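You operate a simulated robot arm through the tools that you are given. There is no shell and no other tool. Be economical: measure what you need, move in short steps, check, and stop when the job is done.

Carry out the task below with a simulated robot arm. There is one attempt and no reset: what you move stays moved.

JOB
Grease the link that the white card names and load the press.
Fine: lay it on the jar pad, bush end at the spout; one stroke of the jar pump, no more. Then on to the slide table, bush toward the ram, and slide it fully in. Leave the lever up, do not drop the link, mind your fingers.

Only the result counts: the job must be done as asked and must still hold three seconds after the hand-in. Knocking over, shifting, dropping, spilling or breaking anything else fails it.

ROBOT AND FRAMES
A 7-joint arm with a two-finger parallel gripper, fixed in place. Base frame: the origin is at the foot of the arm, x ahead of it, y to its left, z up. Lengths are in mm, angles in rad, forces in N, time in s.
Its first joint turns from -1.152 to 1.152 rad. Payload 2.5 kg.
The tool frame sits at the grasp point between the pads (the TCP): z along the fingers, y along the line on which they close. The tips reach 23 mm beyond it. The gripper opens to 94 mm. The fingers are 38 mm wide and 10 mm thick; the gripper's body (54 by 96 mm) begins 39 mm behind the TCP.
Orientation is that of the tool frame in the base frame, as [roll, pitch, yaw] about the fixed x, y, z axes, in that order (R = Rz(yaw) Ry(pitch) Rx(roll)). With the fingers straight down and closing along the base's y, the tool's x points along the base's -x, its y along +y and its z along -z.

CONTROLS
- The arm moves only by the tool drive_tool. Its argument "rows" is a list of rows, each a list of 7 numbers: the shift along the base's x, y, z in units of 400 mm (1.0 is 400 mm), then the turn, a rotation vector about the base's x, y, z in units of 90 degrees (1.0 is 90 degrees), then the finger opening in m, from 0 to 0.094. In form: [[x, y, z, wx, wy, wz, jaw], ...]. A call has 1 to 10 rows; each row is the pose to reach, as a shift and turn from the pose commanded when the call began. A call with a number of a shift or a turn outside -1 to 1 is refused whole. Each row takes 0.2 s and may step no farther than 50 mm and 0.15 rad from the row before; otherwise, or with a gripper value out of range, the whole call is refused. Where a pose cannot be reached the arm comes as near as it can. A force on the tool above 40 N (or 10 N above the force at the start of the call, whichever is more), or a blocked arm, ends the call early, and 0.2 s more pass. The fingers move at their own pace (about 108 mm/s each) and stop on an object; they squeeze with about 23 N. The grip force told is the motor's: it shows also when the fingers shut on nothing. Time passes only in rows, and 0.2 s behind the last, so rows that repeat a pose let the fingers close. It gives the time, the measured TCP pose, the force on the tool (base axes), the opening and the grip force at its end, in the units of the frame above (readings bear some noise), and new pictures: "show" is both (left out), scene, wrist or none.
- Cameras (640 x 400 px; columns grow to the right, rows downward): "scene" is fixed at [124.3, -405.7, 549.2]; the picture's right is [0.81, -0.59, 0.00], its down [-0.31, -0.42, -0.86] and it looks along [0.51, 0.69, -0.52] (base axes); focal length 214 px, centre (320, 200). "wrist" rides on the gripper at [86, 16, -75] in the tool frame; the picture's right is [-0.18, 0.98, 0.00], its down [-0.58, -0.11, -0.81] and it looks along [-0.79, -0.15, 0.59] (tool axes); focal length 243 px, centre (320, 200). There is no depth. A picture from a camera that has moved, and an enlarged one, comes with that camera's place and axes in the base frame and with its lens.
- close_up(camera, box): a new picture of the part [left, top, right, bottom] of that camera's present view, enlarged. No time passes.
- hand_in(): hands the job in; it is judged then, once.

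Work in short steps. Places have to be worked out from the pictures, the camera data and where the tool is seen: move nearer, look again, correct. Check each grasp and each placing, and mend what went wrong. You have 120 turns and 200 pictures in all, those below and enlarged ones among them. Open the gripper and draw the arm clear of the work before you hand the job in, unless the task says otherwise; then end with one line.

The tools are called by a JSON object that holds its "fn" and its "kwargs". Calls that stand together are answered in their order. drive_tool: Moves the arm, as the interface text tells. Its arguments: {"type":"object","properties":{"rows":{"type":"array"},"show":{"type":"string","enum":["both","scene","wrist","none"]}},"required":["rows"]} The other tools are called the same way: close_up (camera, box) takes an enlarged picture of a part of a camera's view; hand_in () hands the job in.

At the start:

```text
clock: 0.0
ee_pos: [339.3, -9.2, 485.8]
tool_rot: [-3.14, 0.001, -3.141]
wrist_force: [-0.3, 0.7, 0.8]
gripper_width: 94.0
gripper_force: 0.0
```

scene: 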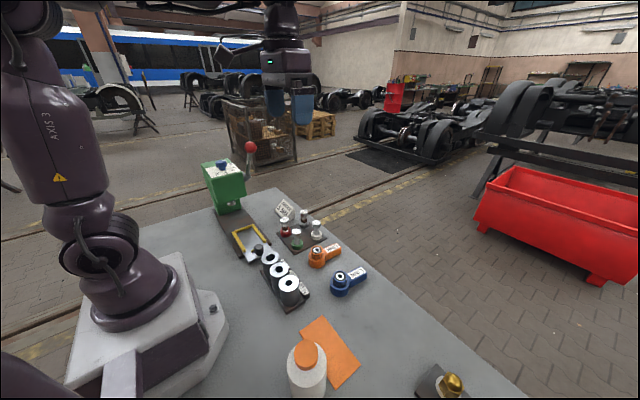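
wrist: 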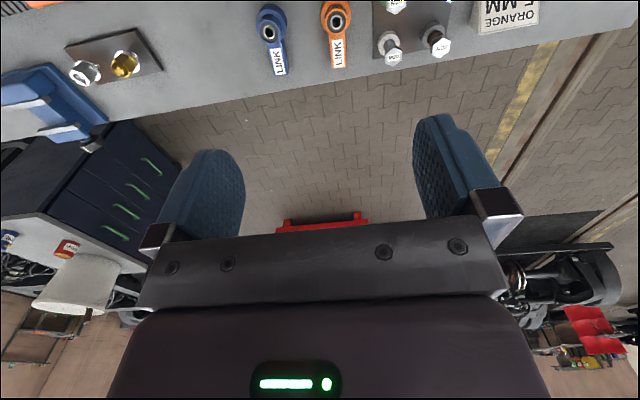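

I'll first look closely at the bench objects and the card.

{"fn": "close_up", "kwargs": {"camera": "scene", "box": [190, 130, 350, 230]}}

{"fn": "close_up", "kwargs": {"camera": "scene", "box": [220, 220, 380, 320]}}

{"fn": "close_up", "kwargs": {"camera": "wrist", "box": [240, 0, 560, 80]}}

{"fn": "close_up", "kwargs": {"camera": "scene", "box": [260, 300, 480, 400]}}

```text
4.00 times, centred on (270, 180) of scene
camera zoom: at [124.3, -405.7, 549.2], right [0.81, -0.59, 0.0], down [-0.31, -0.42, -0.86], along [0.51, 0.69, -0.52], focal length 858 px, centre (520, 280)
```

zoom: 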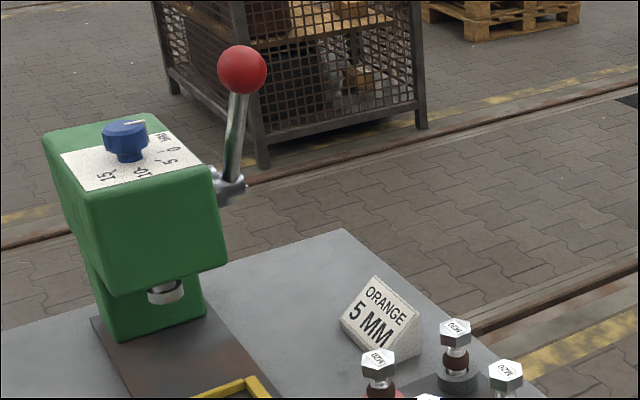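

```text
4.00 times, centred on (300, 270) of scene
camera zoom: at [124.3, -405.7, 549.2], right [0.81, -0.59, 0.0], down [-0.31, -0.42, -0.86], along [0.51, 0.69, -0.52], focal length 858 px, centre (400, -80)
```

zoom: 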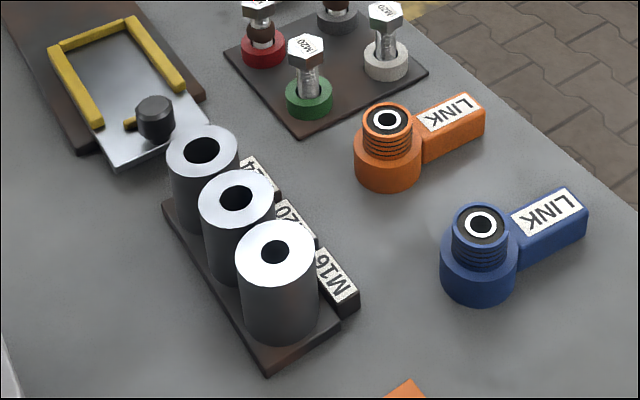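

```text
2.00 times, centred on (400, 40) of wrist
camera zoom: at [252.9, 6.5, 561.2], right [0.18, 0.98, 0.0], down [0.58, -0.11, 0.81], along [0.79, -0.15, -0.59], focal length 485 px, centre (160, 520)
```

zoom: 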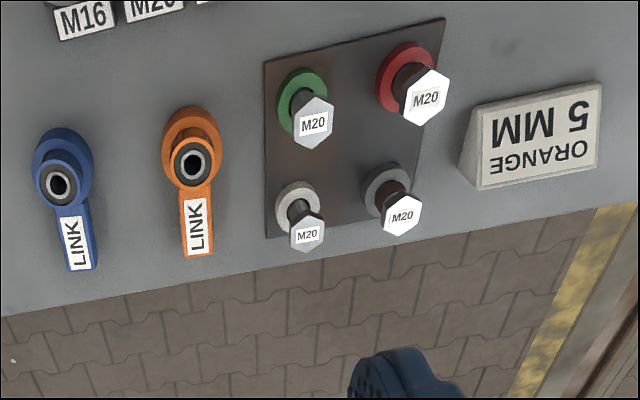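

```text
2.91 times, centred on (370, 350) of scene
camera zoom: at [124.3, -405.7, 549.2], right [0.81, -0.59, 0.0], down [-0.31, -0.42, -0.86], along [0.51, 0.69, -0.52], focal length 624 px, centre (174, -236)
```

zoom: 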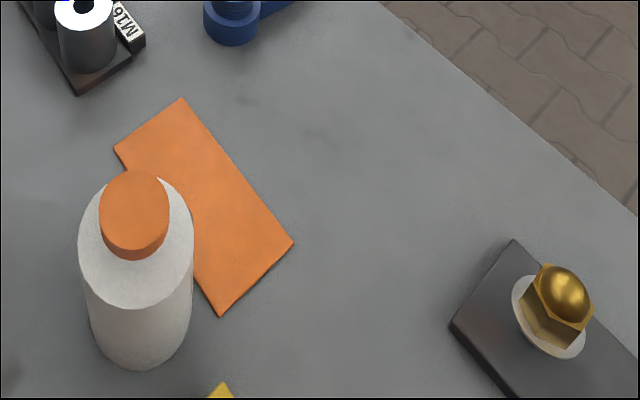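

Card reads ORANGE (5 MM). By triangulation the bench top seems to be at about z≈0, not -475, with the orange link near (412,0) and the jar near (200,-253). I'll move toward the jar with a tilt to see it, staying high.

{"fn": "drive_tool", "kwargs": {"rows": [[-0.075, -0.0875, 0, 0, 0.072, 0, 0.094], [-0.15, -0.175, 0, 0, 0.143, 0, 0.094], [-0.225, -0.2625, 0, 0, 0.215, 0, 0.094], [-0.3, -0.35, 0, 0, 0.286, 0, 0.094]]}}

```text
clock: 1.0
ee_pos: [220.0, -149.5, 486.1]
tool_rot: [3.141, -0.452, -3.14]
wrist_force: [0.6, 0.1, -0.8]
gripper_width: 94.1
gripper_force: 0.2
camera wrist: at [174.1, -134.1, 591.4], right [0.16, 0.98, -0.08], down [0.87, -0.11, 0.47], along [0.46, -0.15, -0.88], focal length 243 px, centre (320, 200)
```

scene: 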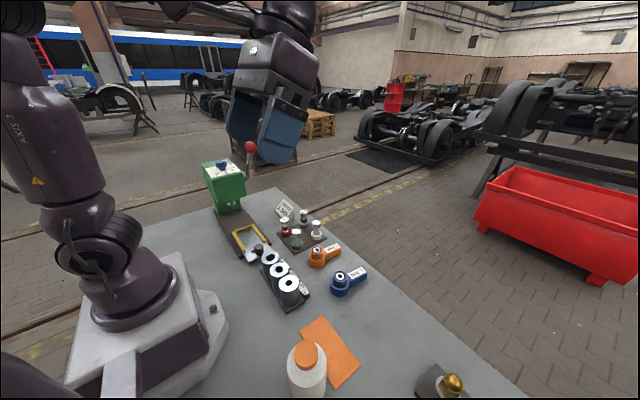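
wrist: 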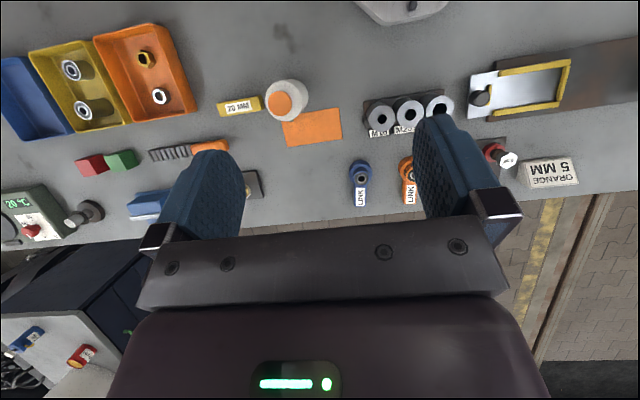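

The overview shows the jar with its pad; I zoom on the jar, the press slide and the link.

{"fn": "close_up", "kwargs": {"camera": "wrist", "box": [200, 60, 360, 160]}}

{"fn": "close_up", "kwargs": {"camera": "wrist", "box": [440, 30, 640, 155]}}

{"fn": "close_up", "kwargs": {"camera": "wrist", "box": [320, 100, 480, 220]}}

```text
4.00 times, centred on (280, 110) of wrist
camera zoom: at [174.1, -134.1, 591.4], right [0.16, 0.98, -0.08], down [0.87, -0.11, 0.47], along [0.46, -0.15, -0.88], focal length 970 px, centre (480, 560)
```

zoom: 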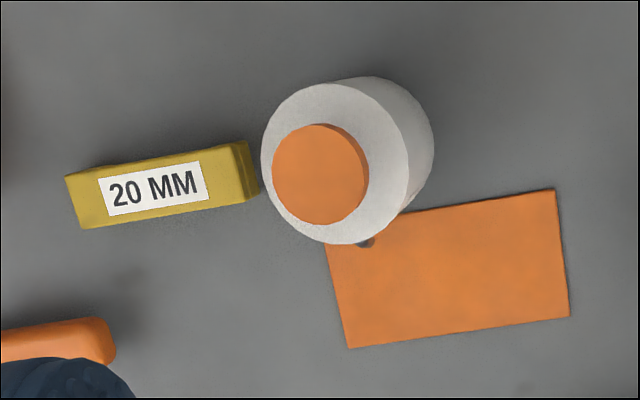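

```text
3.20 times, centred on (540, 92) of wrist
camera zoom: at [174.1, -134.1, 591.4], right [0.16, 0.98, -0.08], down [0.87, -0.11, 0.47], along [0.46, -0.15, -0.88], focal length 776 px, centre (-384, 544)
```

zoom: 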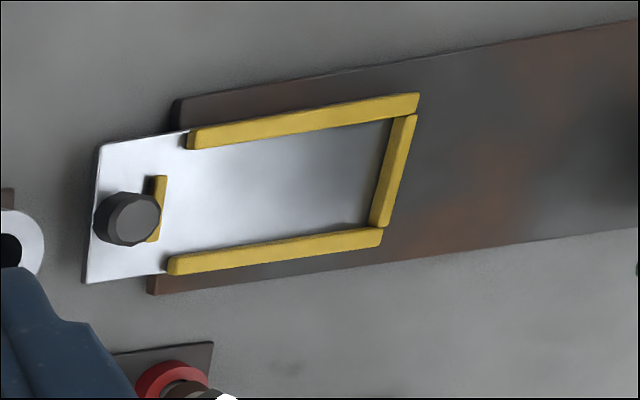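

```text
3.33 times, centred on (400, 160) of wrist
camera zoom: at [174.1, -134.1, 591.4], right [0.16, 0.98, -0.08], down [0.87, -0.11, 0.47], along [0.46, -0.15, -0.88], focal length 809 px, centre (53, 333)
```

zoom: 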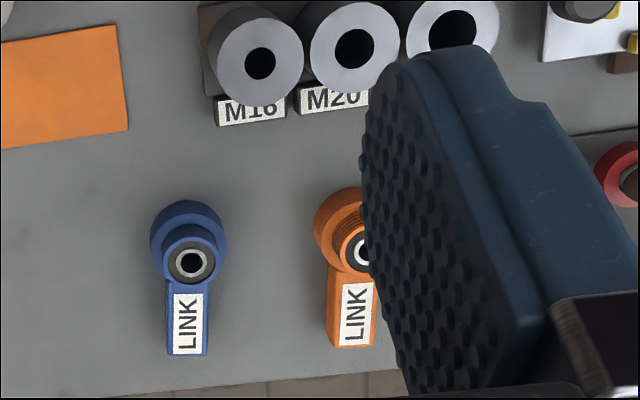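

Bench z≈0 is confirmed; pad spans x 250–324, y −290…−151; jar cap top at about (211,−248,142), spout facing +x. Now I go above the orange link, level, to check its geometry.

{"fn": "drive_tool", "kwargs": {"rows": [[0.043, 0.054, -0.084, 0, -0.041, 0, 0.094], [0.086, 0.107, -0.169, 0, -0.082, 0, 0.094], [0.129, 0.161, -0.253, 0, -0.123, 0, 0.094], [0.171, 0.214, -0.337, 0, -0.163, 0, 0.094], [0.214, 0.268, -0.421, 0, -0.204, 0, 0.094], [0.257, 0.321, -0.506, 0, -0.245, 0, 0.094], [0.3, 0.375, -0.59, 0, -0.286, 0, 0.094]]}}

```text
clock: 2.6
ee_pos: [339.8, 0.5, 250.0]
tool_rot: [3.141, 0.002, 3.142]
wrist_force: [-0.2, 0.4, 0.5]
gripper_width: 94.0
gripper_force: 0.0
camera wrist: at [252.4, 17.0, 324.7], right [0.18, 0.98, 0.0], down [0.58, -0.11, 0.81], along [0.79, -0.15, -0.59], focal length 243 px, centre (320, 200)
```

scene: 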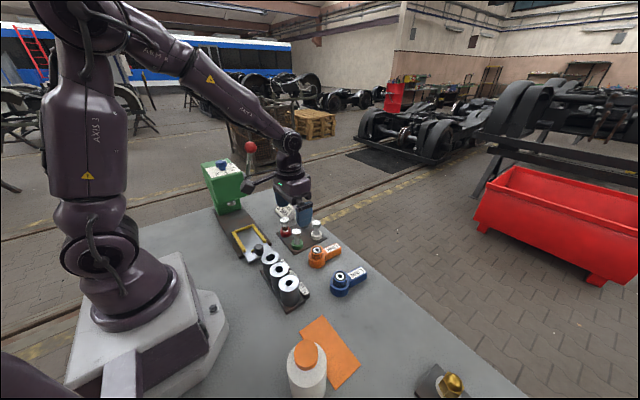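
wrist: 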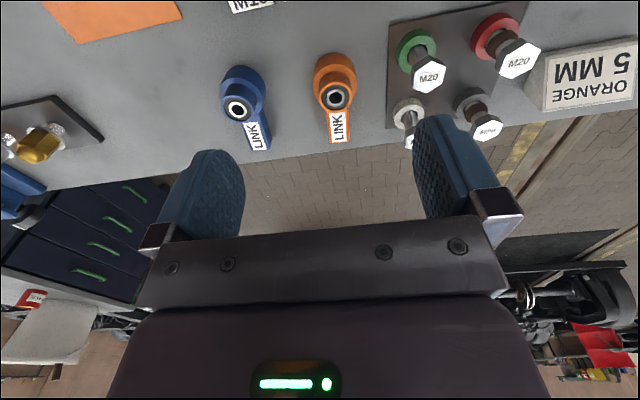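

{"fn": "close_up", "kwargs": {"camera": "wrist", "box": [280, 30, 400, 150]}}

{"fn": "close_up", "kwargs": {"camera": "scene", "box": [290, 220, 370, 280]}}

```text
3.33 times, centred on (340, 90) of wrist
camera zoom: at [252.4, 17.0, 324.7], right [0.18, 0.98, 0.0], down [0.58, -0.11, 0.81], along [0.79, -0.15, -0.59], focal length 809 px, centre (253, 567)
```

zoom: 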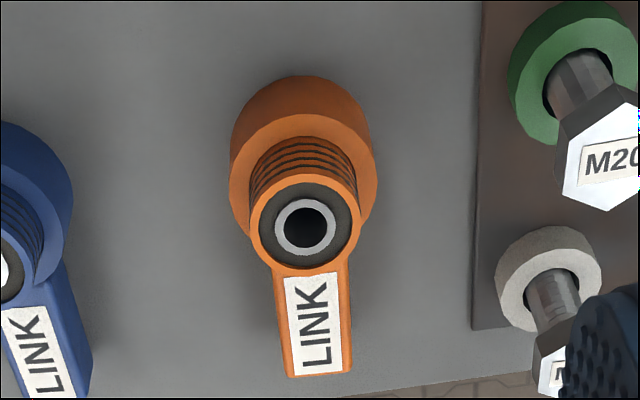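

```text
6.67 times, centred on (330, 250) of scene
camera zoom: at [124.3, -405.7, 549.2], right [0.81, -0.59, 0.0], down [-0.31, -0.42, -0.86], along [0.51, 0.69, -0.52], focal length 1430 px, centre (253, -133)
```

zoom: 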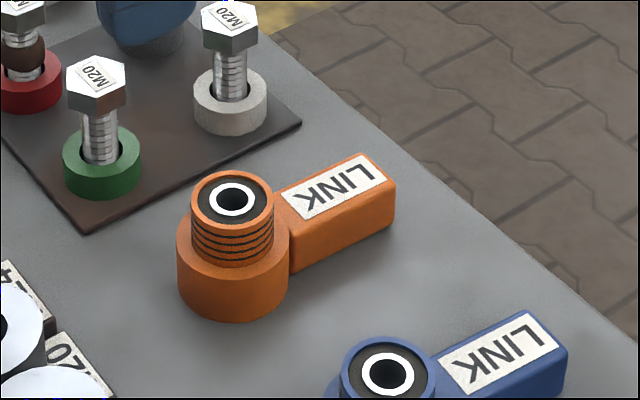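

Link: bush centre about (414,5), top z≈58, head Ø55, handle ~34 wide running +x to about x=505. I want to grip the handle just past the head at x≈462, so I test the reach there at height first.

{"fn": "drive_tool", "kwargs": {"rows": [[0.06, 0, -0.06, 0, 0, 0, 0.07], [0.12, 0, -0.12, 0, 0, 0, 0.07], [0.18, 0, -0.18, 0, 0, 0, 0.07], [0.24, 0.003, -0.24, 0, 0, 0, 0.07], [0.305, 0.003, -0.3, 0, 0, 0, 0.07]]}}

```text
clock: 3.8
ee_pos: [462.5, 2.0, 131.4]
tool_rot: [-3.142, -0.001, -3.14]
wrist_force: [-0.6, 0.6, 0.4]
gripper_width: 70.0
gripper_force: 0.0
camera wrist: at [374.7, 17.4, 206.3], right [0.18, 0.98, 0.0], down [0.58, -0.11, 0.81], along [0.79, -0.15, -0.59], focal length 243 px, centre (320, 200)
```

scene: 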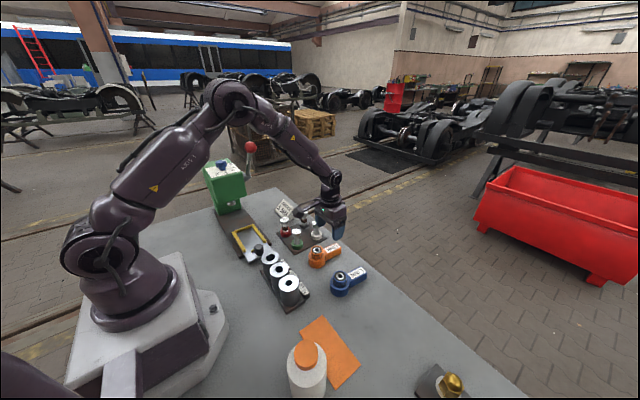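
wrist: 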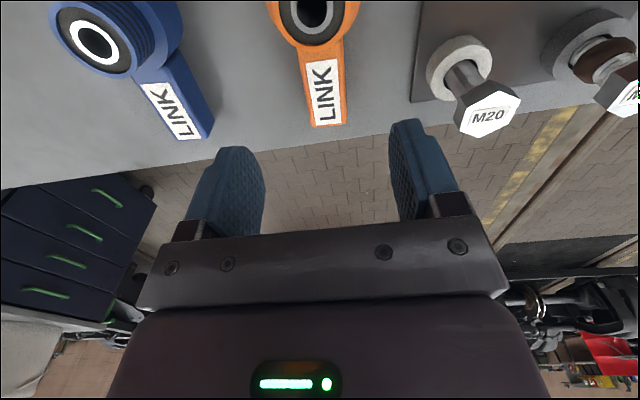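

Reach is fine; the handle axis at x≈462 is y≈3.4 with a −0.05 rad yaw. Descend astride the handle to TCP z≈28.

{"fn": "drive_tool", "kwargs": {"rows": [[0, 0.003, -0.09, 0, 0, -0.032, 0.07], [0, 0.003, -0.18, 0, 0, -0.032, 0.07], [0, 0.003, -0.23, 0, 0, -0.032, 0.07], [0, 0.003, -0.259, 0, 0, -0.032, 0.07]]}}

```text
clock: 4.8
ee_pos: [461.7, 3.6, 26.5]
tool_rot: [3.14, 0.0, 3.09]
wrist_force: [-0.1, 0.3, 0.4]
gripper_width: 70.4
gripper_force: 0.0
camera wrist: at [375.8, 23.5, 101.5], right [0.23, 0.97, 0.0], down [0.58, -0.14, 0.81], along [0.78, -0.19, -0.59], focal length 243 px, centre (320, 200)
```

scene: 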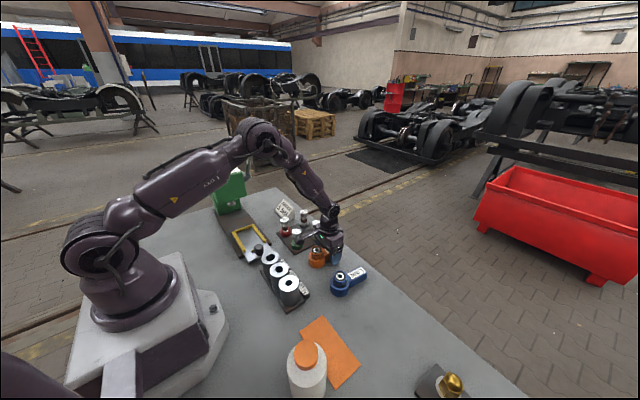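
wrist: 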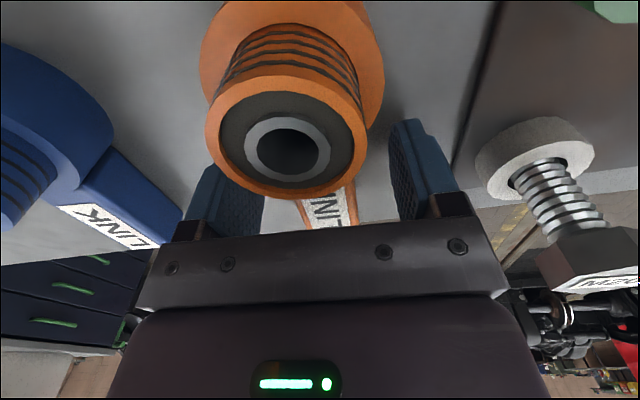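

The fingers straddle the handle cleanly; close the gripper.

{"fn": "drive_tool", "kwargs": {"rows": [[0, 0, 0, 0, 0, 0, 0.05], [0, 0, 0, 0, 0, 0, 0.02], [0, 0, 0, 0, 0, 0, 0.02], [0, 0, 0, 0, 0, 0, 0.02]]}}

```text
clock: 5.8
ee_pos: [462.0, 4.0, 28.0]
tool_rot: [-3.141, -0.001, 3.091]
wrist_force: [1.3, 0.6, -0.6]
gripper_width: 32.1
gripper_force: 23.5
camera wrist: at [375.7, 23.4, 101.7], right [0.23, 0.97, 0.0], down [0.58, -0.14, 0.81], along [0.78, -0.19, -0.59], focal length 243 px, centre (320, 200)
```

scene: 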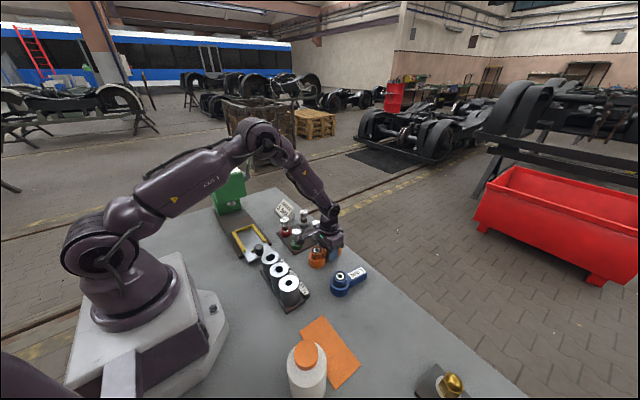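
wrist: 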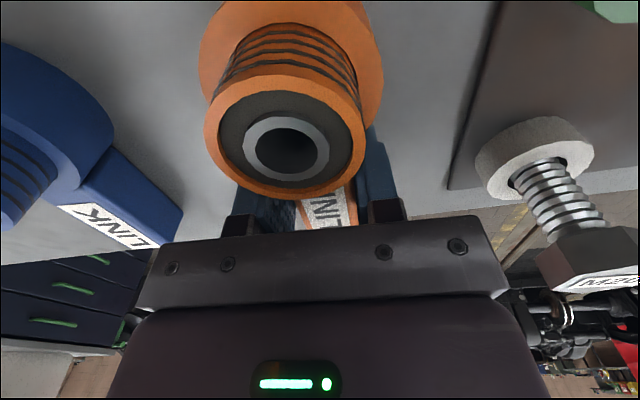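

Gripped at 32 mm. Lift gently and check it comes level.

{"fn": "drive_tool", "kwargs": {"rows": [[0, 0, 0.025, 0, 0, 0, 0.02], [0, 0, 0.06, 0, 0, 0, 0.02], [0, 0, 0.12, 0, 0, 0, 0.02], [0, 0, 0.18, 0, 0, 0, 0.02]]}}

```text
clock: 6.8
ee_pos: [462.5, 3.0, 99.3]
tool_rot: [-3.141, 0.001, 3.09]
wrist_force: [-0.4, -0.2, -5.9]
gripper_width: 32.1
gripper_force: 22.9
camera wrist: at [376.0, 22.5, 174.1], right [0.23, 0.97, 0.0], down [0.58, -0.14, 0.81], along [0.78, -0.19, -0.59], focal length 243 px, centre (320, 200)
```

scene: 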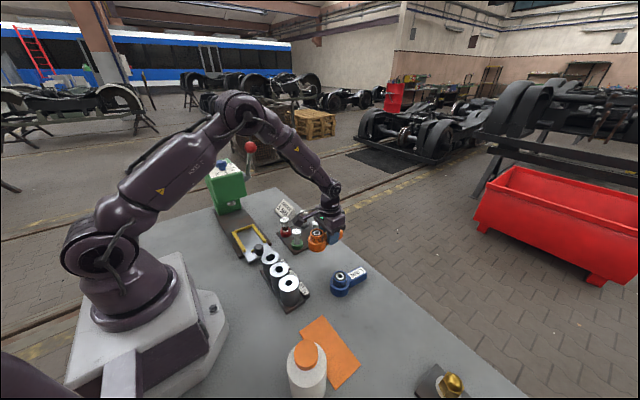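
wrist: 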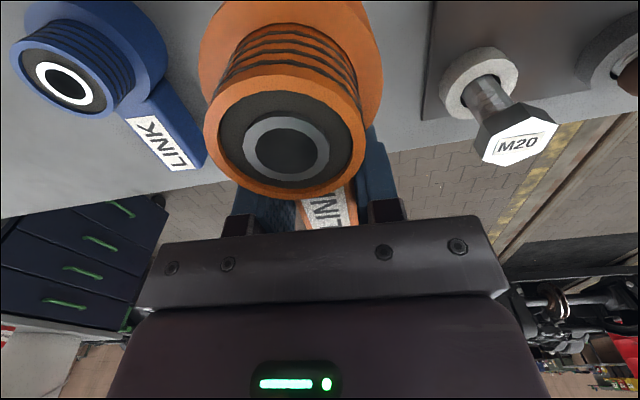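

Held level (≈0.6 kg). Next I swing up and over toward the jar's −y side, turning the link by +90° (bush toward −y), so the wrist camera can see the spout from the side.

{"fn": "drive_tool", "kwargs": {"rows": [[-0.0355, -0.05, 0.06, 0, 0, 0.093, 0.02], [-0.071, -0.13, 0.11, 0, 0, 0.186, 0.02], [-0.1065, -0.21, 0.16, 0, 0, 0.279, 0.02], [-0.142, -0.295, 0.21, 0, 0, 0.372, 0.02], [-0.1775, -0.38, 0.26, 0, 0, 0.465, 0.02], [-0.213, -0.465, 0.3, 0, 0, 0.558, 0.02], [-0.2485, -0.55, 0.34, 0, 0, 0.651, 0.02], [-0.284, -0.635, 0.377, 0, 0, 0.744, 0.02], [-0.3195, -0.715, 0.377, 0, 0, 0.837, 0.02], [-0.355, -0.7925, 0.377, 0, 0, 0.93, 0.02]]}}

```text
clock: 9.0
ee_pos: [320.0, -314.2, 248.2]
tool_rot: [-3.14, 0.002, -1.729]
wrist_force: [0.0, -0.4, -5.4]
gripper_width: 32.0
gripper_force: 23.0
camera wrist: at [289.3, -398.2, 323.3], right [-0.94, 0.34, 0.0], down [0.2, 0.56, 0.81], along [0.27, 0.76, -0.59], focal length 243 px, centre (320, 200)
```

scene: 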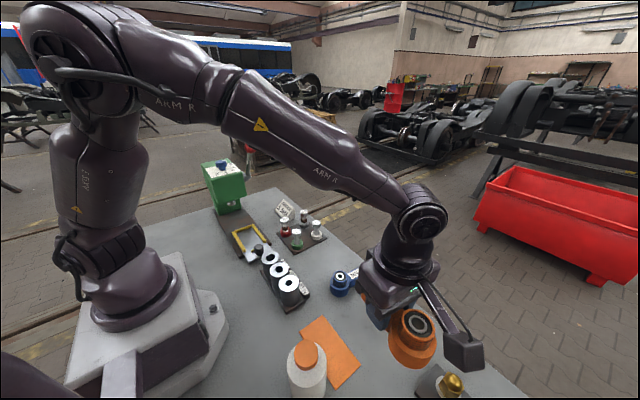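
wrist: 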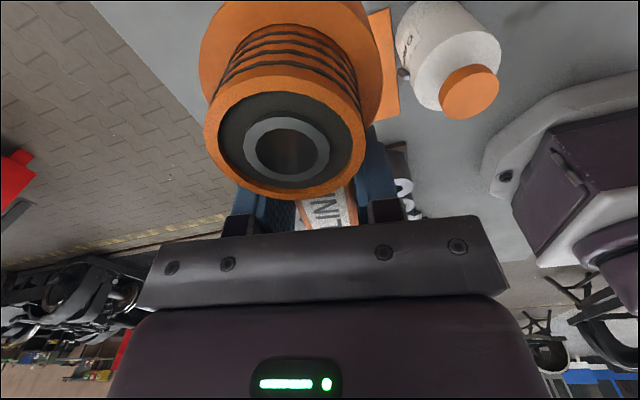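

Spout visible as a dark nub on the jar; zoom in.

{"fn": "close_up", "kwargs": {"camera": "wrist", "box": [370, 0, 510, 130]}}

```text
3.08 times, centred on (440, 65) of wrist
camera zoom: at [289.3, -398.2, 323.3], right [-0.94, 0.34, 0.0], down [0.2, 0.56, 0.81], along [0.27, 0.76, -0.59], focal length 746 px, centre (-49, 615)
```

zoom: 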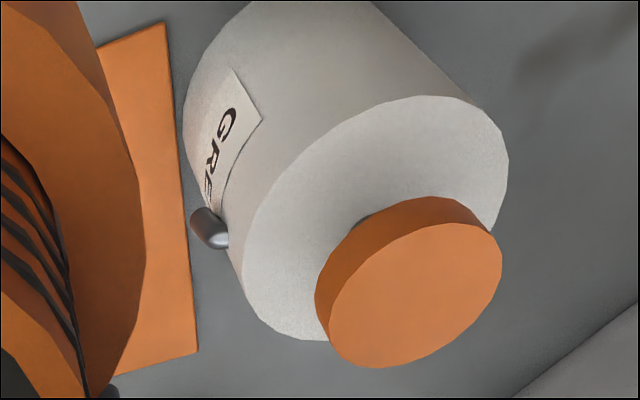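

The spout is a short stub on the jar at about (255,−252), pointing +x; the pad centred link would put its bush right there. I keep the present slight skew (about 9° away from the jar, for gripper clearance), and move over the pad to bush ≈(290,−252), stopping at z≈115 to check.

{"fn": "drive_tool", "kwargs": {"rows": [[-0.02, 0.1, 0, 0, 0, 0, 0.02], [-0.04, 0.2, 0, 0, 0, 0, 0.02], [-0.056, 0.2725, 0, 0, 0, 0, 0.02], [-0.056, 0.2725, -0.1, 0, 0, 0, 0.02], [-0.056, 0.2725, -0.2, 0, 0, 0, 0.02], [-0.056, 0.2725, -0.3, 0, 0, 0, 0.02], [-0.056, 0.2725, -0.333, 0, 0, 0, 0.02]]}}

{"fn": "close_up", "kwargs": {"camera": "scene", "box": [260, 280, 420, 400]}}

```text
clock: 10.6
ee_pos: [297.4, -203.5, 116.5]
tool_rot: [3.141, 0.0, -1.73]
wrist_force: [0.7, -0.5, -5.4]
gripper_width: 32.0
gripper_force: 22.9
camera wrist: at [267.3, -287.6, 190.9], right [-0.94, 0.34, 0.0], down [0.2, 0.56, 0.81], along [0.27, 0.76, -0.59], focal length 243 px, centre (320, 200)
```

scene: 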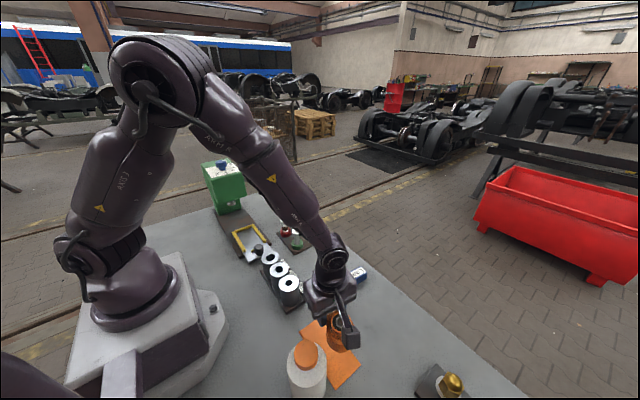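
wrist: 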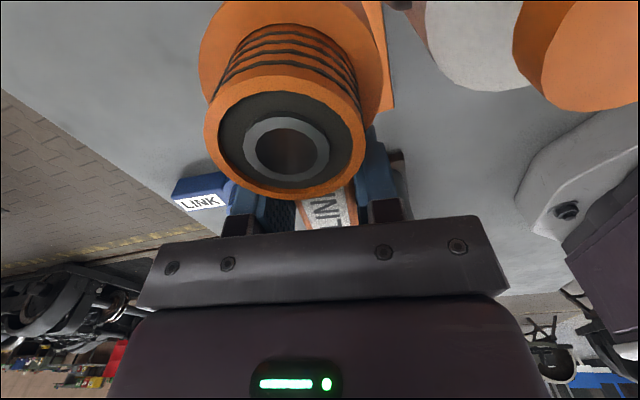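

```text
3.33 times, centred on (340, 340) of scene
camera zoom: at [124.3, -405.7, 549.2], right [0.81, -0.59, 0.0], down [-0.31, -0.42, -0.86], along [0.51, 0.69, -0.52], focal length 715 px, centre (253, -267)
```

zoom: 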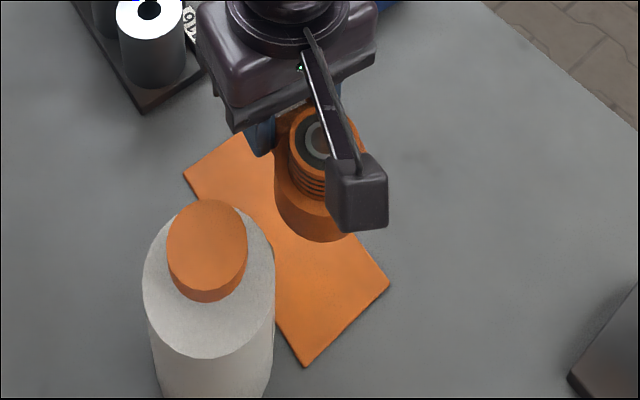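

Clearance between camera box and jar looks adequate (≈10 mm). Descend to about z=38.

{"fn": "drive_tool", "kwargs": {"rows": [[0, 0, -0.07, 0, 0, 0, 0.02], [0, 0, -0.14, 0, 0, 0, 0.02], [0, 0, -0.18, 0, 0, 0, 0.02], [0, 0, -0.198, 0, 0, 0, 0.02]]}}

{"fn": "close_up", "kwargs": {"camera": "scene", "box": [260, 280, 420, 400]}}

```text
clock: 11.6
ee_pos: [298.0, -203.9, 36.7]
tool_rot: [-3.141, 0.001, -1.73]
wrist_force: [-0.9, 0.8, -5.1]
gripper_width: 31.4
gripper_force: 23.1
camera wrist: at [267.4, -287.7, 111.1], right [-0.94, 0.34, 0.0], down [0.2, 0.56, 0.81], along [0.27, 0.76, -0.59], focal length 243 px, centre (320, 200)
```

scene: 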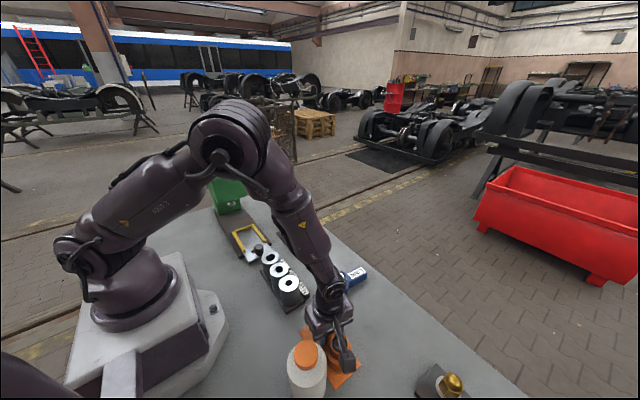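
wrist: 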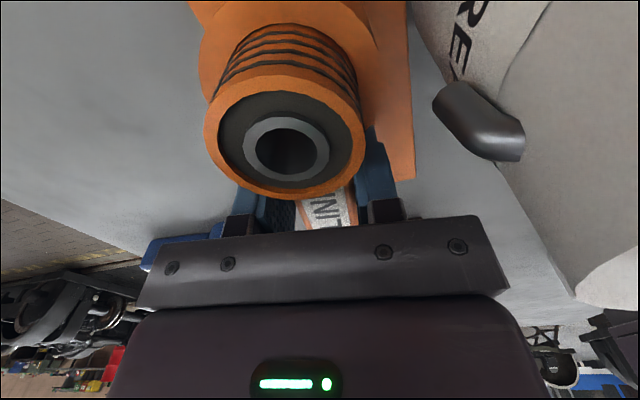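

```text
3.33 times, centred on (340, 340) of scene
camera zoom: at [124.4, -405.7, 549.2], right [0.81, -0.59, 0.0], down [-0.31, -0.42, -0.86], along [0.51, 0.69, -0.52], focal length 715 px, centre (253, -267)
```

zoom: 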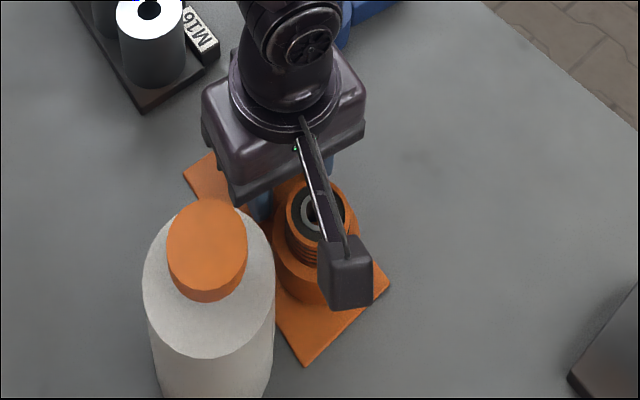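

Spout tip triangulates to (251,−249,59); bush centre is (290,−251) — facing it. Lower in small steps until contact.

{"fn": "drive_tool", "kwargs": {"rows": [[0, 0, -0.008, 0, 0, 0, 0.02], [0, 0, -0.014, 0, 0, 0, 0.02], [0, 0, -0.018, 0, 0, 0, 0.02]], "show": "none"}}

```text
clock: 12.4
ee_pos: [296.6, -205.0, 28.9]
tool_rot: [-3.141, -0.002, -1.732]
wrist_force: [-3.2, 2.0, 4.0]
gripper_width: 32.0
gripper_force: 22.8
```

Force flipped to +4 N: resting on the pad. Open modestly.

{"fn": "drive_tool", "kwargs": {"rows": [[0, 0, 0, 0, 0, 0, 0.04], [0, 0, 0, 0, 0, 0, 0.05], [0, 0, 0, 0, 0, 0, 0.05]]}}

```text
clock: 13.2
ee_pos: [298.0, -203.8, 29.4]
tool_rot: [3.141, -0.003, -1.732]
wrist_force: [-0.2, 0.3, 0.1]
gripper_width: 49.9
gripper_force: 0.0
camera wrist: at [267.5, -287.8, 104.4], right [-0.94, 0.34, 0.0], down [0.2, 0.56, 0.81], along [0.27, 0.76, -0.59], focal length 243 px, centre (320, 200)
```

scene: 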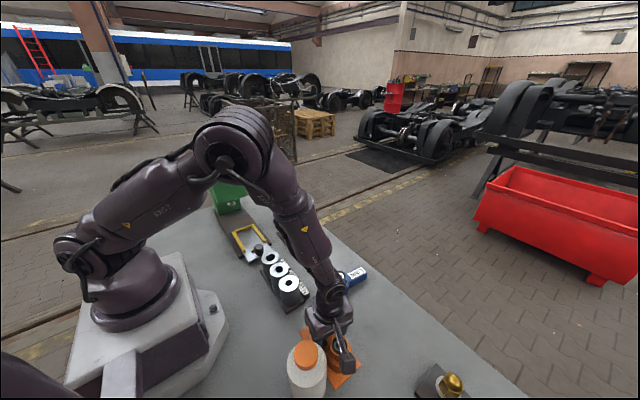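
wrist: 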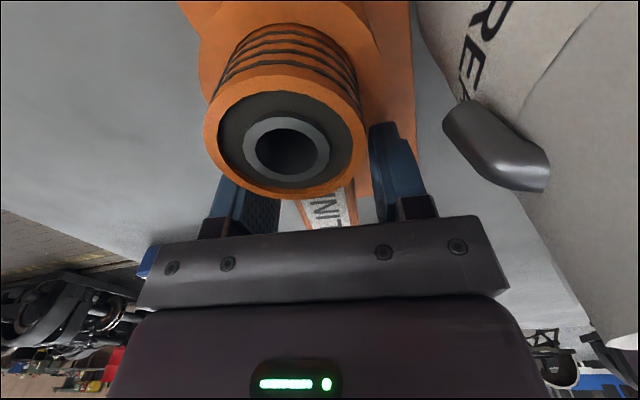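

Rise clear straight up and look at the link on the pad and the cap.

{"fn": "drive_tool", "kwargs": {"rows": [[0, 0, 0.1, 0, 0, 0, 0.05], [0, 0, 0.2, 0, 0, 0, 0.05], [0, 0, 0.3, 0, 0, 0, 0.05], [0, 0, 0.4, 0, 0, 0, 0.03], [0, 0, 0.5, 0, 0, 0, 0.0], [-0.05, -0.08, 0.55, 0, 0, 0, 0.0]]}}

{"fn": "close_up", "kwargs": {"camera": "scene", "box": [260, 280, 420, 400]}}

```text
clock: 14.6
ee_pos: [278.3, -238.1, 251.3]
tool_rot: [-3.141, -0.002, -1.729]
wrist_force: [-0.6, 0.6, 0.0]
gripper_width: 0.0
gripper_force: 23.2
camera wrist: at [247.8, -320.3, 325.7], right [-0.94, 0.34, 0.0], down [0.2, 0.56, 0.81], along [0.27, 0.76, -0.59], focal length 243 px, centre (320, 200)
```

scene: 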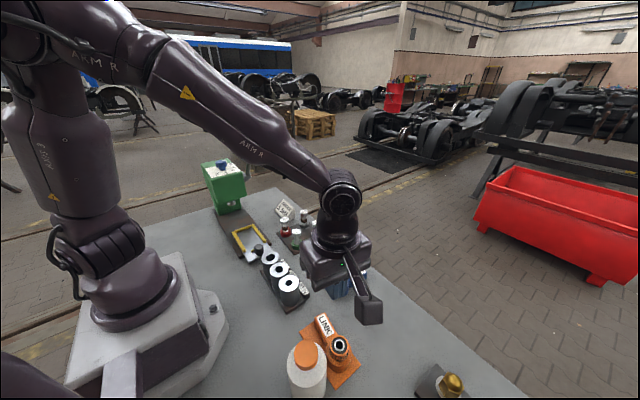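
wrist: 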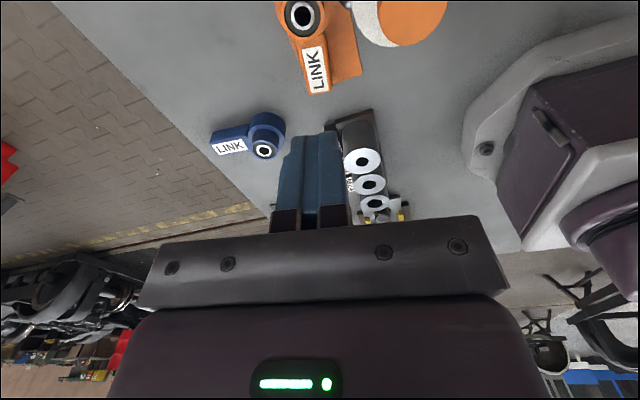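

```text
3.33 times, centred on (340, 340) of scene
camera zoom: at [124.4, -405.6, 549.2], right [0.81, -0.59, 0.0], down [-0.31, -0.42, -0.86], along [0.51, 0.69, -0.52], focal length 715 px, centre (253, -267)
```

zoom: 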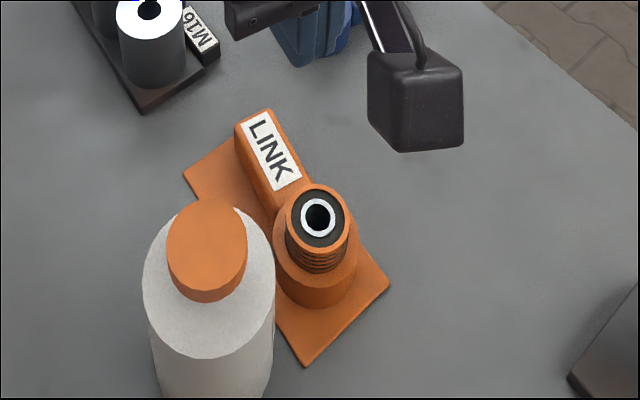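

The link rests on the pad with bush at (290,−249) by the spout. Now position the closed fingers above the cap at (211,−251), tips about 17 mm above it.

{"fn": "drive_tool", "kwargs": {"rows": [[-0.085, -0.016, 0, 0, 0, 0, 0.0], [-0.168, -0.032, -0.05, 0, 0, 0, 0.0], [-0.168, -0.032, -0.12, 0, 0, 0, 0.0], [-0.168, -0.032, -0.178, 0, 0, 0, 0.0]]}}

{"fn": "close_up", "kwargs": {"camera": "scene", "box": [240, 280, 400, 400]}}

```text
clock: 15.6
ee_pos: [210.5, -250.0, 178.3]
tool_rot: [-3.141, 0.0, -1.731]
wrist_force: [-0.4, 1.1, 0.8]
gripper_width: 0.0
gripper_force: 22.6
camera wrist: at [180.5, -333.3, 252.9], right [-0.94, 0.34, 0.0], down [0.2, 0.56, 0.81], along [0.27, 0.76, -0.59], focal length 243 px, centre (320, 200)
```

scene: 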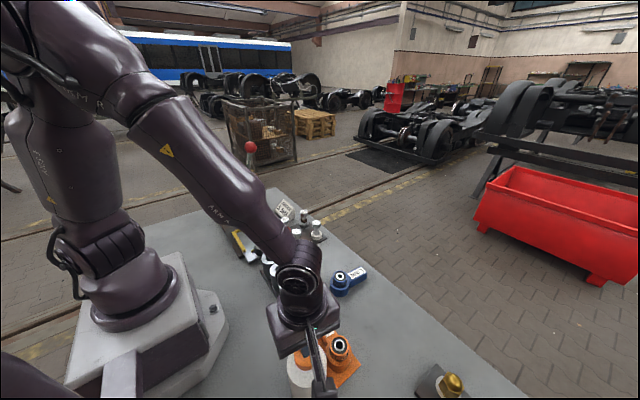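
wrist: 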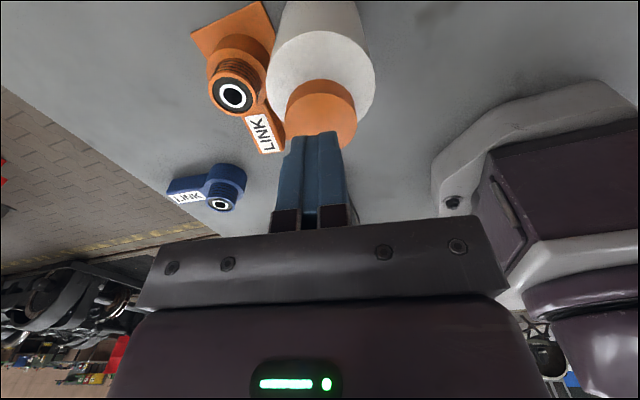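

```text
3.33 times, centred on (320, 340) of scene
camera zoom: at [124.3, -405.7, 549.2], right [0.81, -0.59, 0.0], down [-0.31, -0.42, -0.86], along [0.51, 0.69, -0.52], focal length 715 px, centre (320, -267)
```

zoom: 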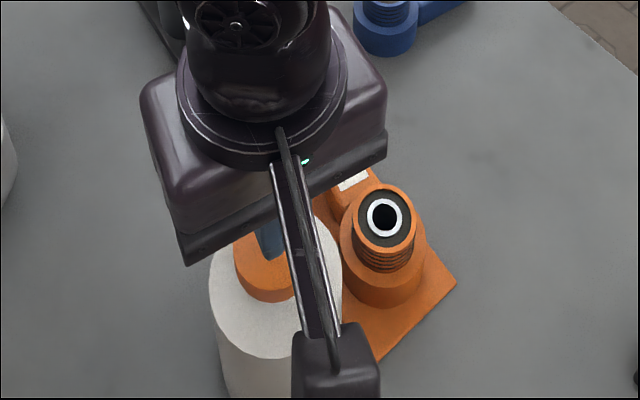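

Fingers are over the cap (best estimate (209,−254)). Press down in small steps in one monotonic stroke, watching force.

{"fn": "drive_tool", "kwargs": {"rows": [[-0.004, -0.008, -0.02, 0, 0, 0, 0.0], [-0.004, -0.008, -0.03, 0, 0, 0, 0.0], [-0.004, -0.008, -0.038, 0, 0, 0, 0.0], [-0.004, -0.008, -0.046, 0, 0, 0, 0.0]], "show": "none"}}

```text
clock: 16.6
ee_pos: [209.0, -253.1, 160.3]
tool_rot: [-3.141, 0.0, -1.731]
wrist_force: [0.0, 0.4, 0.7]
gripper_width: 0.0
gripper_force: 23.5
```

{"fn": "drive_tool", "kwargs": {"rows": [[0, 0, -0.008, 0, 0, 0, 0.0], [0, 0, -0.016, 0, 0, 0, 0.0], [0, 0, -0.022, 0, 0, 0, 0.0]], "show": "wrist"}}

```text
clock: 17.4
ee_pos: [207.7, -252.5, 150.7]
tool_rot: [3.141, -0.001, -1.729]
wrist_force: [0.3, -0.9, 3.2]
gripper_width: 0.1
gripper_force: 22.6
camera wrist: at [178.7, -336.4, 226.2], right [-0.94, 0.34, 0.0], down [0.2, 0.56, 0.81], along [0.27, 0.76, -0.59], focal length 243 px, centre (320, 200)
```

wrist: 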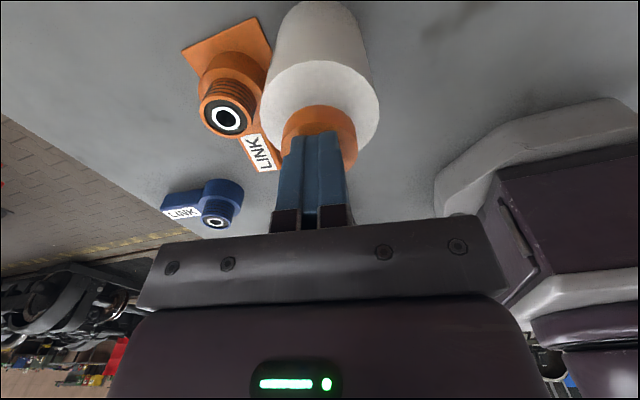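

Contact begins (3 N) with tips at z≈128. Continue the stroke down.

{"fn": "drive_tool", "kwargs": {"rows": [[0, 0, -0.006, 0, 0, 0, 0.0], [0, 0, -0.012, 0, 0, 0, 0.0], [0, 0, -0.018, 0, 0, 0, 0.0]], "show": "wrist"}}

```text
clock: 18.2
ee_pos: [208.9, -252.4, 144.1]
tool_rot: [-3.139, 0.002, -1.729]
wrist_force: [2.1, -0.1, 3.5]
gripper_width: 0.0
gripper_force: 23.3
camera wrist: at [178.6, -336.3, 219.5], right [-0.94, 0.34, 0.0], down [0.2, 0.56, 0.81], along [0.27, 0.76, -0.59], focal length 243 px, centre (320, 200)
```

wrist: 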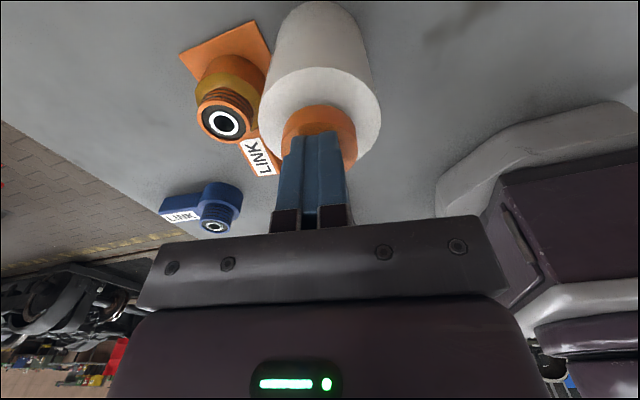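

The bush's ring groove looks yellowish now; check for grease.

{"fn": "close_up", "kwargs": {"camera": "wrist", "box": [170, 10, 290, 190]}}

```text
2.22 times, centred on (230, 100) of wrist
camera zoom: at [178.6, -336.3, 219.5], right [-0.94, 0.34, 0.0], down [0.2, 0.56, 0.81], along [0.27, 0.76, -0.59], focal length 539 px, centre (520, 422)
```

zoom: 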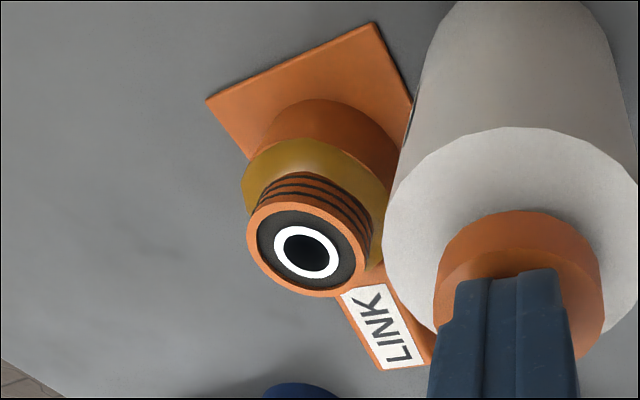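

Grease ring applied: the single stroke is done. Rise straight off the cap and return above the link's handle.

{"fn": "drive_tool", "kwargs": {"rows": [[0, 0, 0.06, 0, 0, 0, 0.0], [0, 0, 0.16, 0, 0, 0, 0.0], [0, 0, 0.26, 0, 0, 0, 0.0], [0.08, 0.04, 0.26, 0, 0, 0, 0.02], [0.16, 0.08, 0.26, 0, 0, 0, 0.05], [0.2235, 0.1235, 0.23, 0, 0, 0, 0.055]]}}

{"fn": "close_up", "kwargs": {"camera": "scene", "box": [260, 280, 420, 400]}}

```text
clock: 19.6
ee_pos: [297.7, -202.6, 236.2]
tool_rot: [-3.14, -0.001, -1.731]
wrist_force: [0.8, -0.2, 0.1]
gripper_width: 55.1
gripper_force: 0.0
camera wrist: at [268.0, -285.7, 310.9], right [-0.94, 0.34, 0.0], down [0.2, 0.56, 0.81], along [0.27, 0.76, -0.59], focal length 243 px, centre (320, 200)
```

scene: 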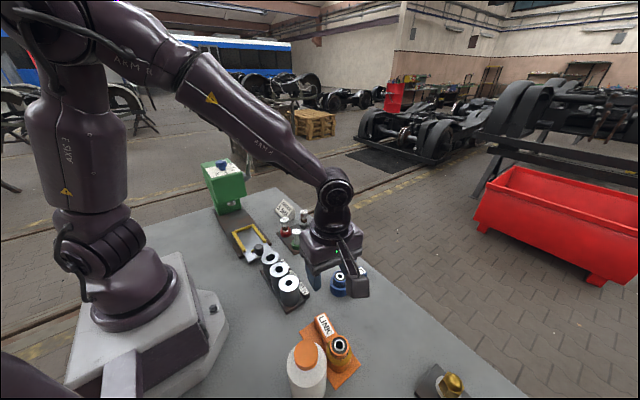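
wrist: 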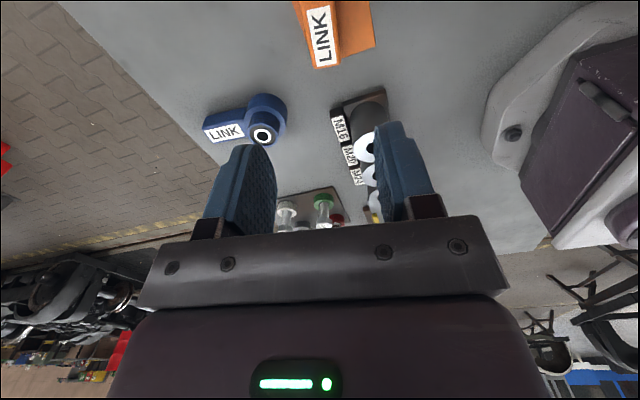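

```text
3.33 times, centred on (340, 340) of scene
camera zoom: at [124.3, -405.7, 549.2], right [0.81, -0.59, 0.0], down [-0.31, -0.42, -0.86], along [0.51, 0.69, -0.52], focal length 715 px, centre (253, -267)
```

zoom: 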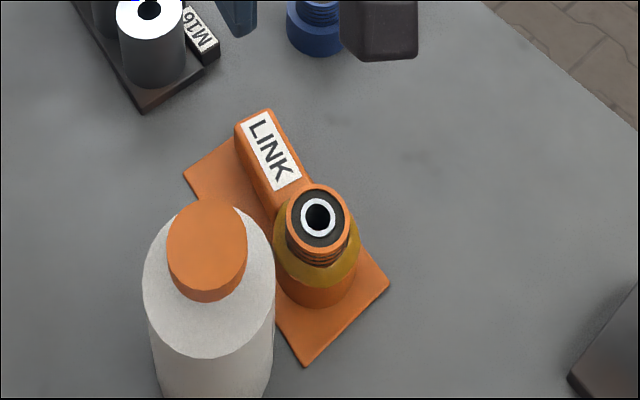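

Link undisturbed. Descend to grip height z≈32.

{"fn": "drive_tool", "kwargs": {"rows": [[0, -0.002, -0.12, 0, 0, 0, 0.055], [0, -0.002, -0.24, 0, 0, 0, 0.055], [0, -0.002, -0.36, 0, 0, 0, 0.055], [0, -0.002, -0.45, 0, 0, 0, 0.055], [0, -0.002, -0.51, 0, 0, 0, 0.055]], "show": "wrist"}}

```text
clock: 20.8
ee_pos: [297.5, -204.1, 32.3]
tool_rot: [-3.141, 0.001, -1.731]
wrist_force: [0.6, -0.6, -0.5]
gripper_width: 55.2
gripper_force: 0.1
camera wrist: at [267.9, -287.6, 107.0], right [-0.94, 0.34, 0.0], down [0.2, 0.56, 0.81], along [0.27, 0.76, -0.59], focal length 243 px, centre (320, 200)
```

wrist: 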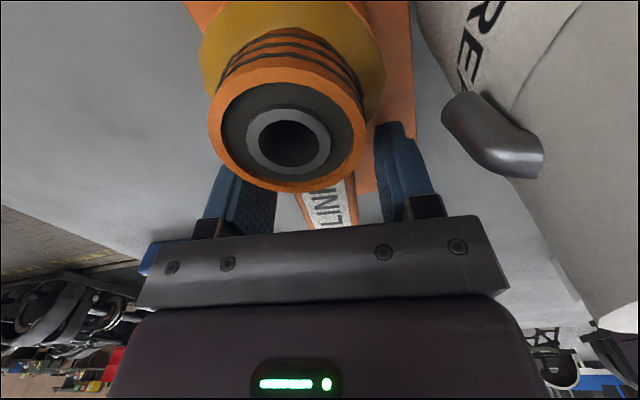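

Close and lift.

{"fn": "drive_tool", "kwargs": {"rows": [[0, 0, 0, 0, 0, 0, 0.02], [0, 0, 0, 0, 0, 0, 0.02], [0, 0, 0, 0, 0, 0, 0.02], [0, 0, 0, 0, 0, 0, 0.02], [0, 0, 0.03, 0, 0, 0, 0.02], [0, 0, 0.1, 0, 0, 0, 0.02], [0, 0, 0.2, 0, 0, 0, 0.02], [0, 0, 0.3, 0, 0, 0, 0.02], [0, 0, 0.4, 0, 0, 0, 0.02], [0, 0, 0.45, 0, 0, 0, 0.02]]}}

```text
clock: 23.0
ee_pos: [297.7, -203.9, 212.2]
tool_rot: [3.141, 0.001, -1.731]
wrist_force: [0.2, 0.6, -4.9]
gripper_width: 31.8
gripper_force: 22.7
camera wrist: at [267.7, -287.9, 287.1], right [-0.94, 0.34, 0.0], down [0.2, 0.56, 0.81], along [0.27, 0.76, -0.59], focal length 243 px, centre (320, 200)
```

scene: 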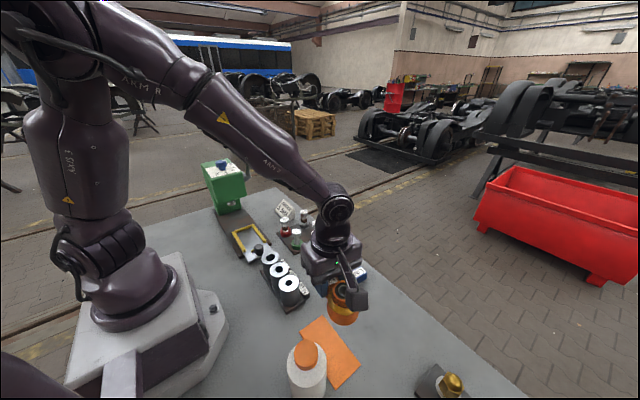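
wrist: 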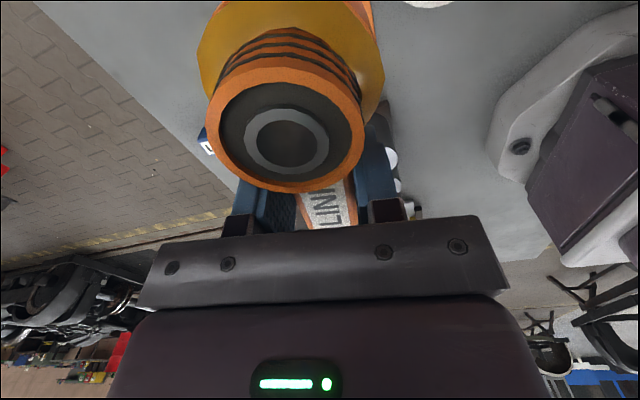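

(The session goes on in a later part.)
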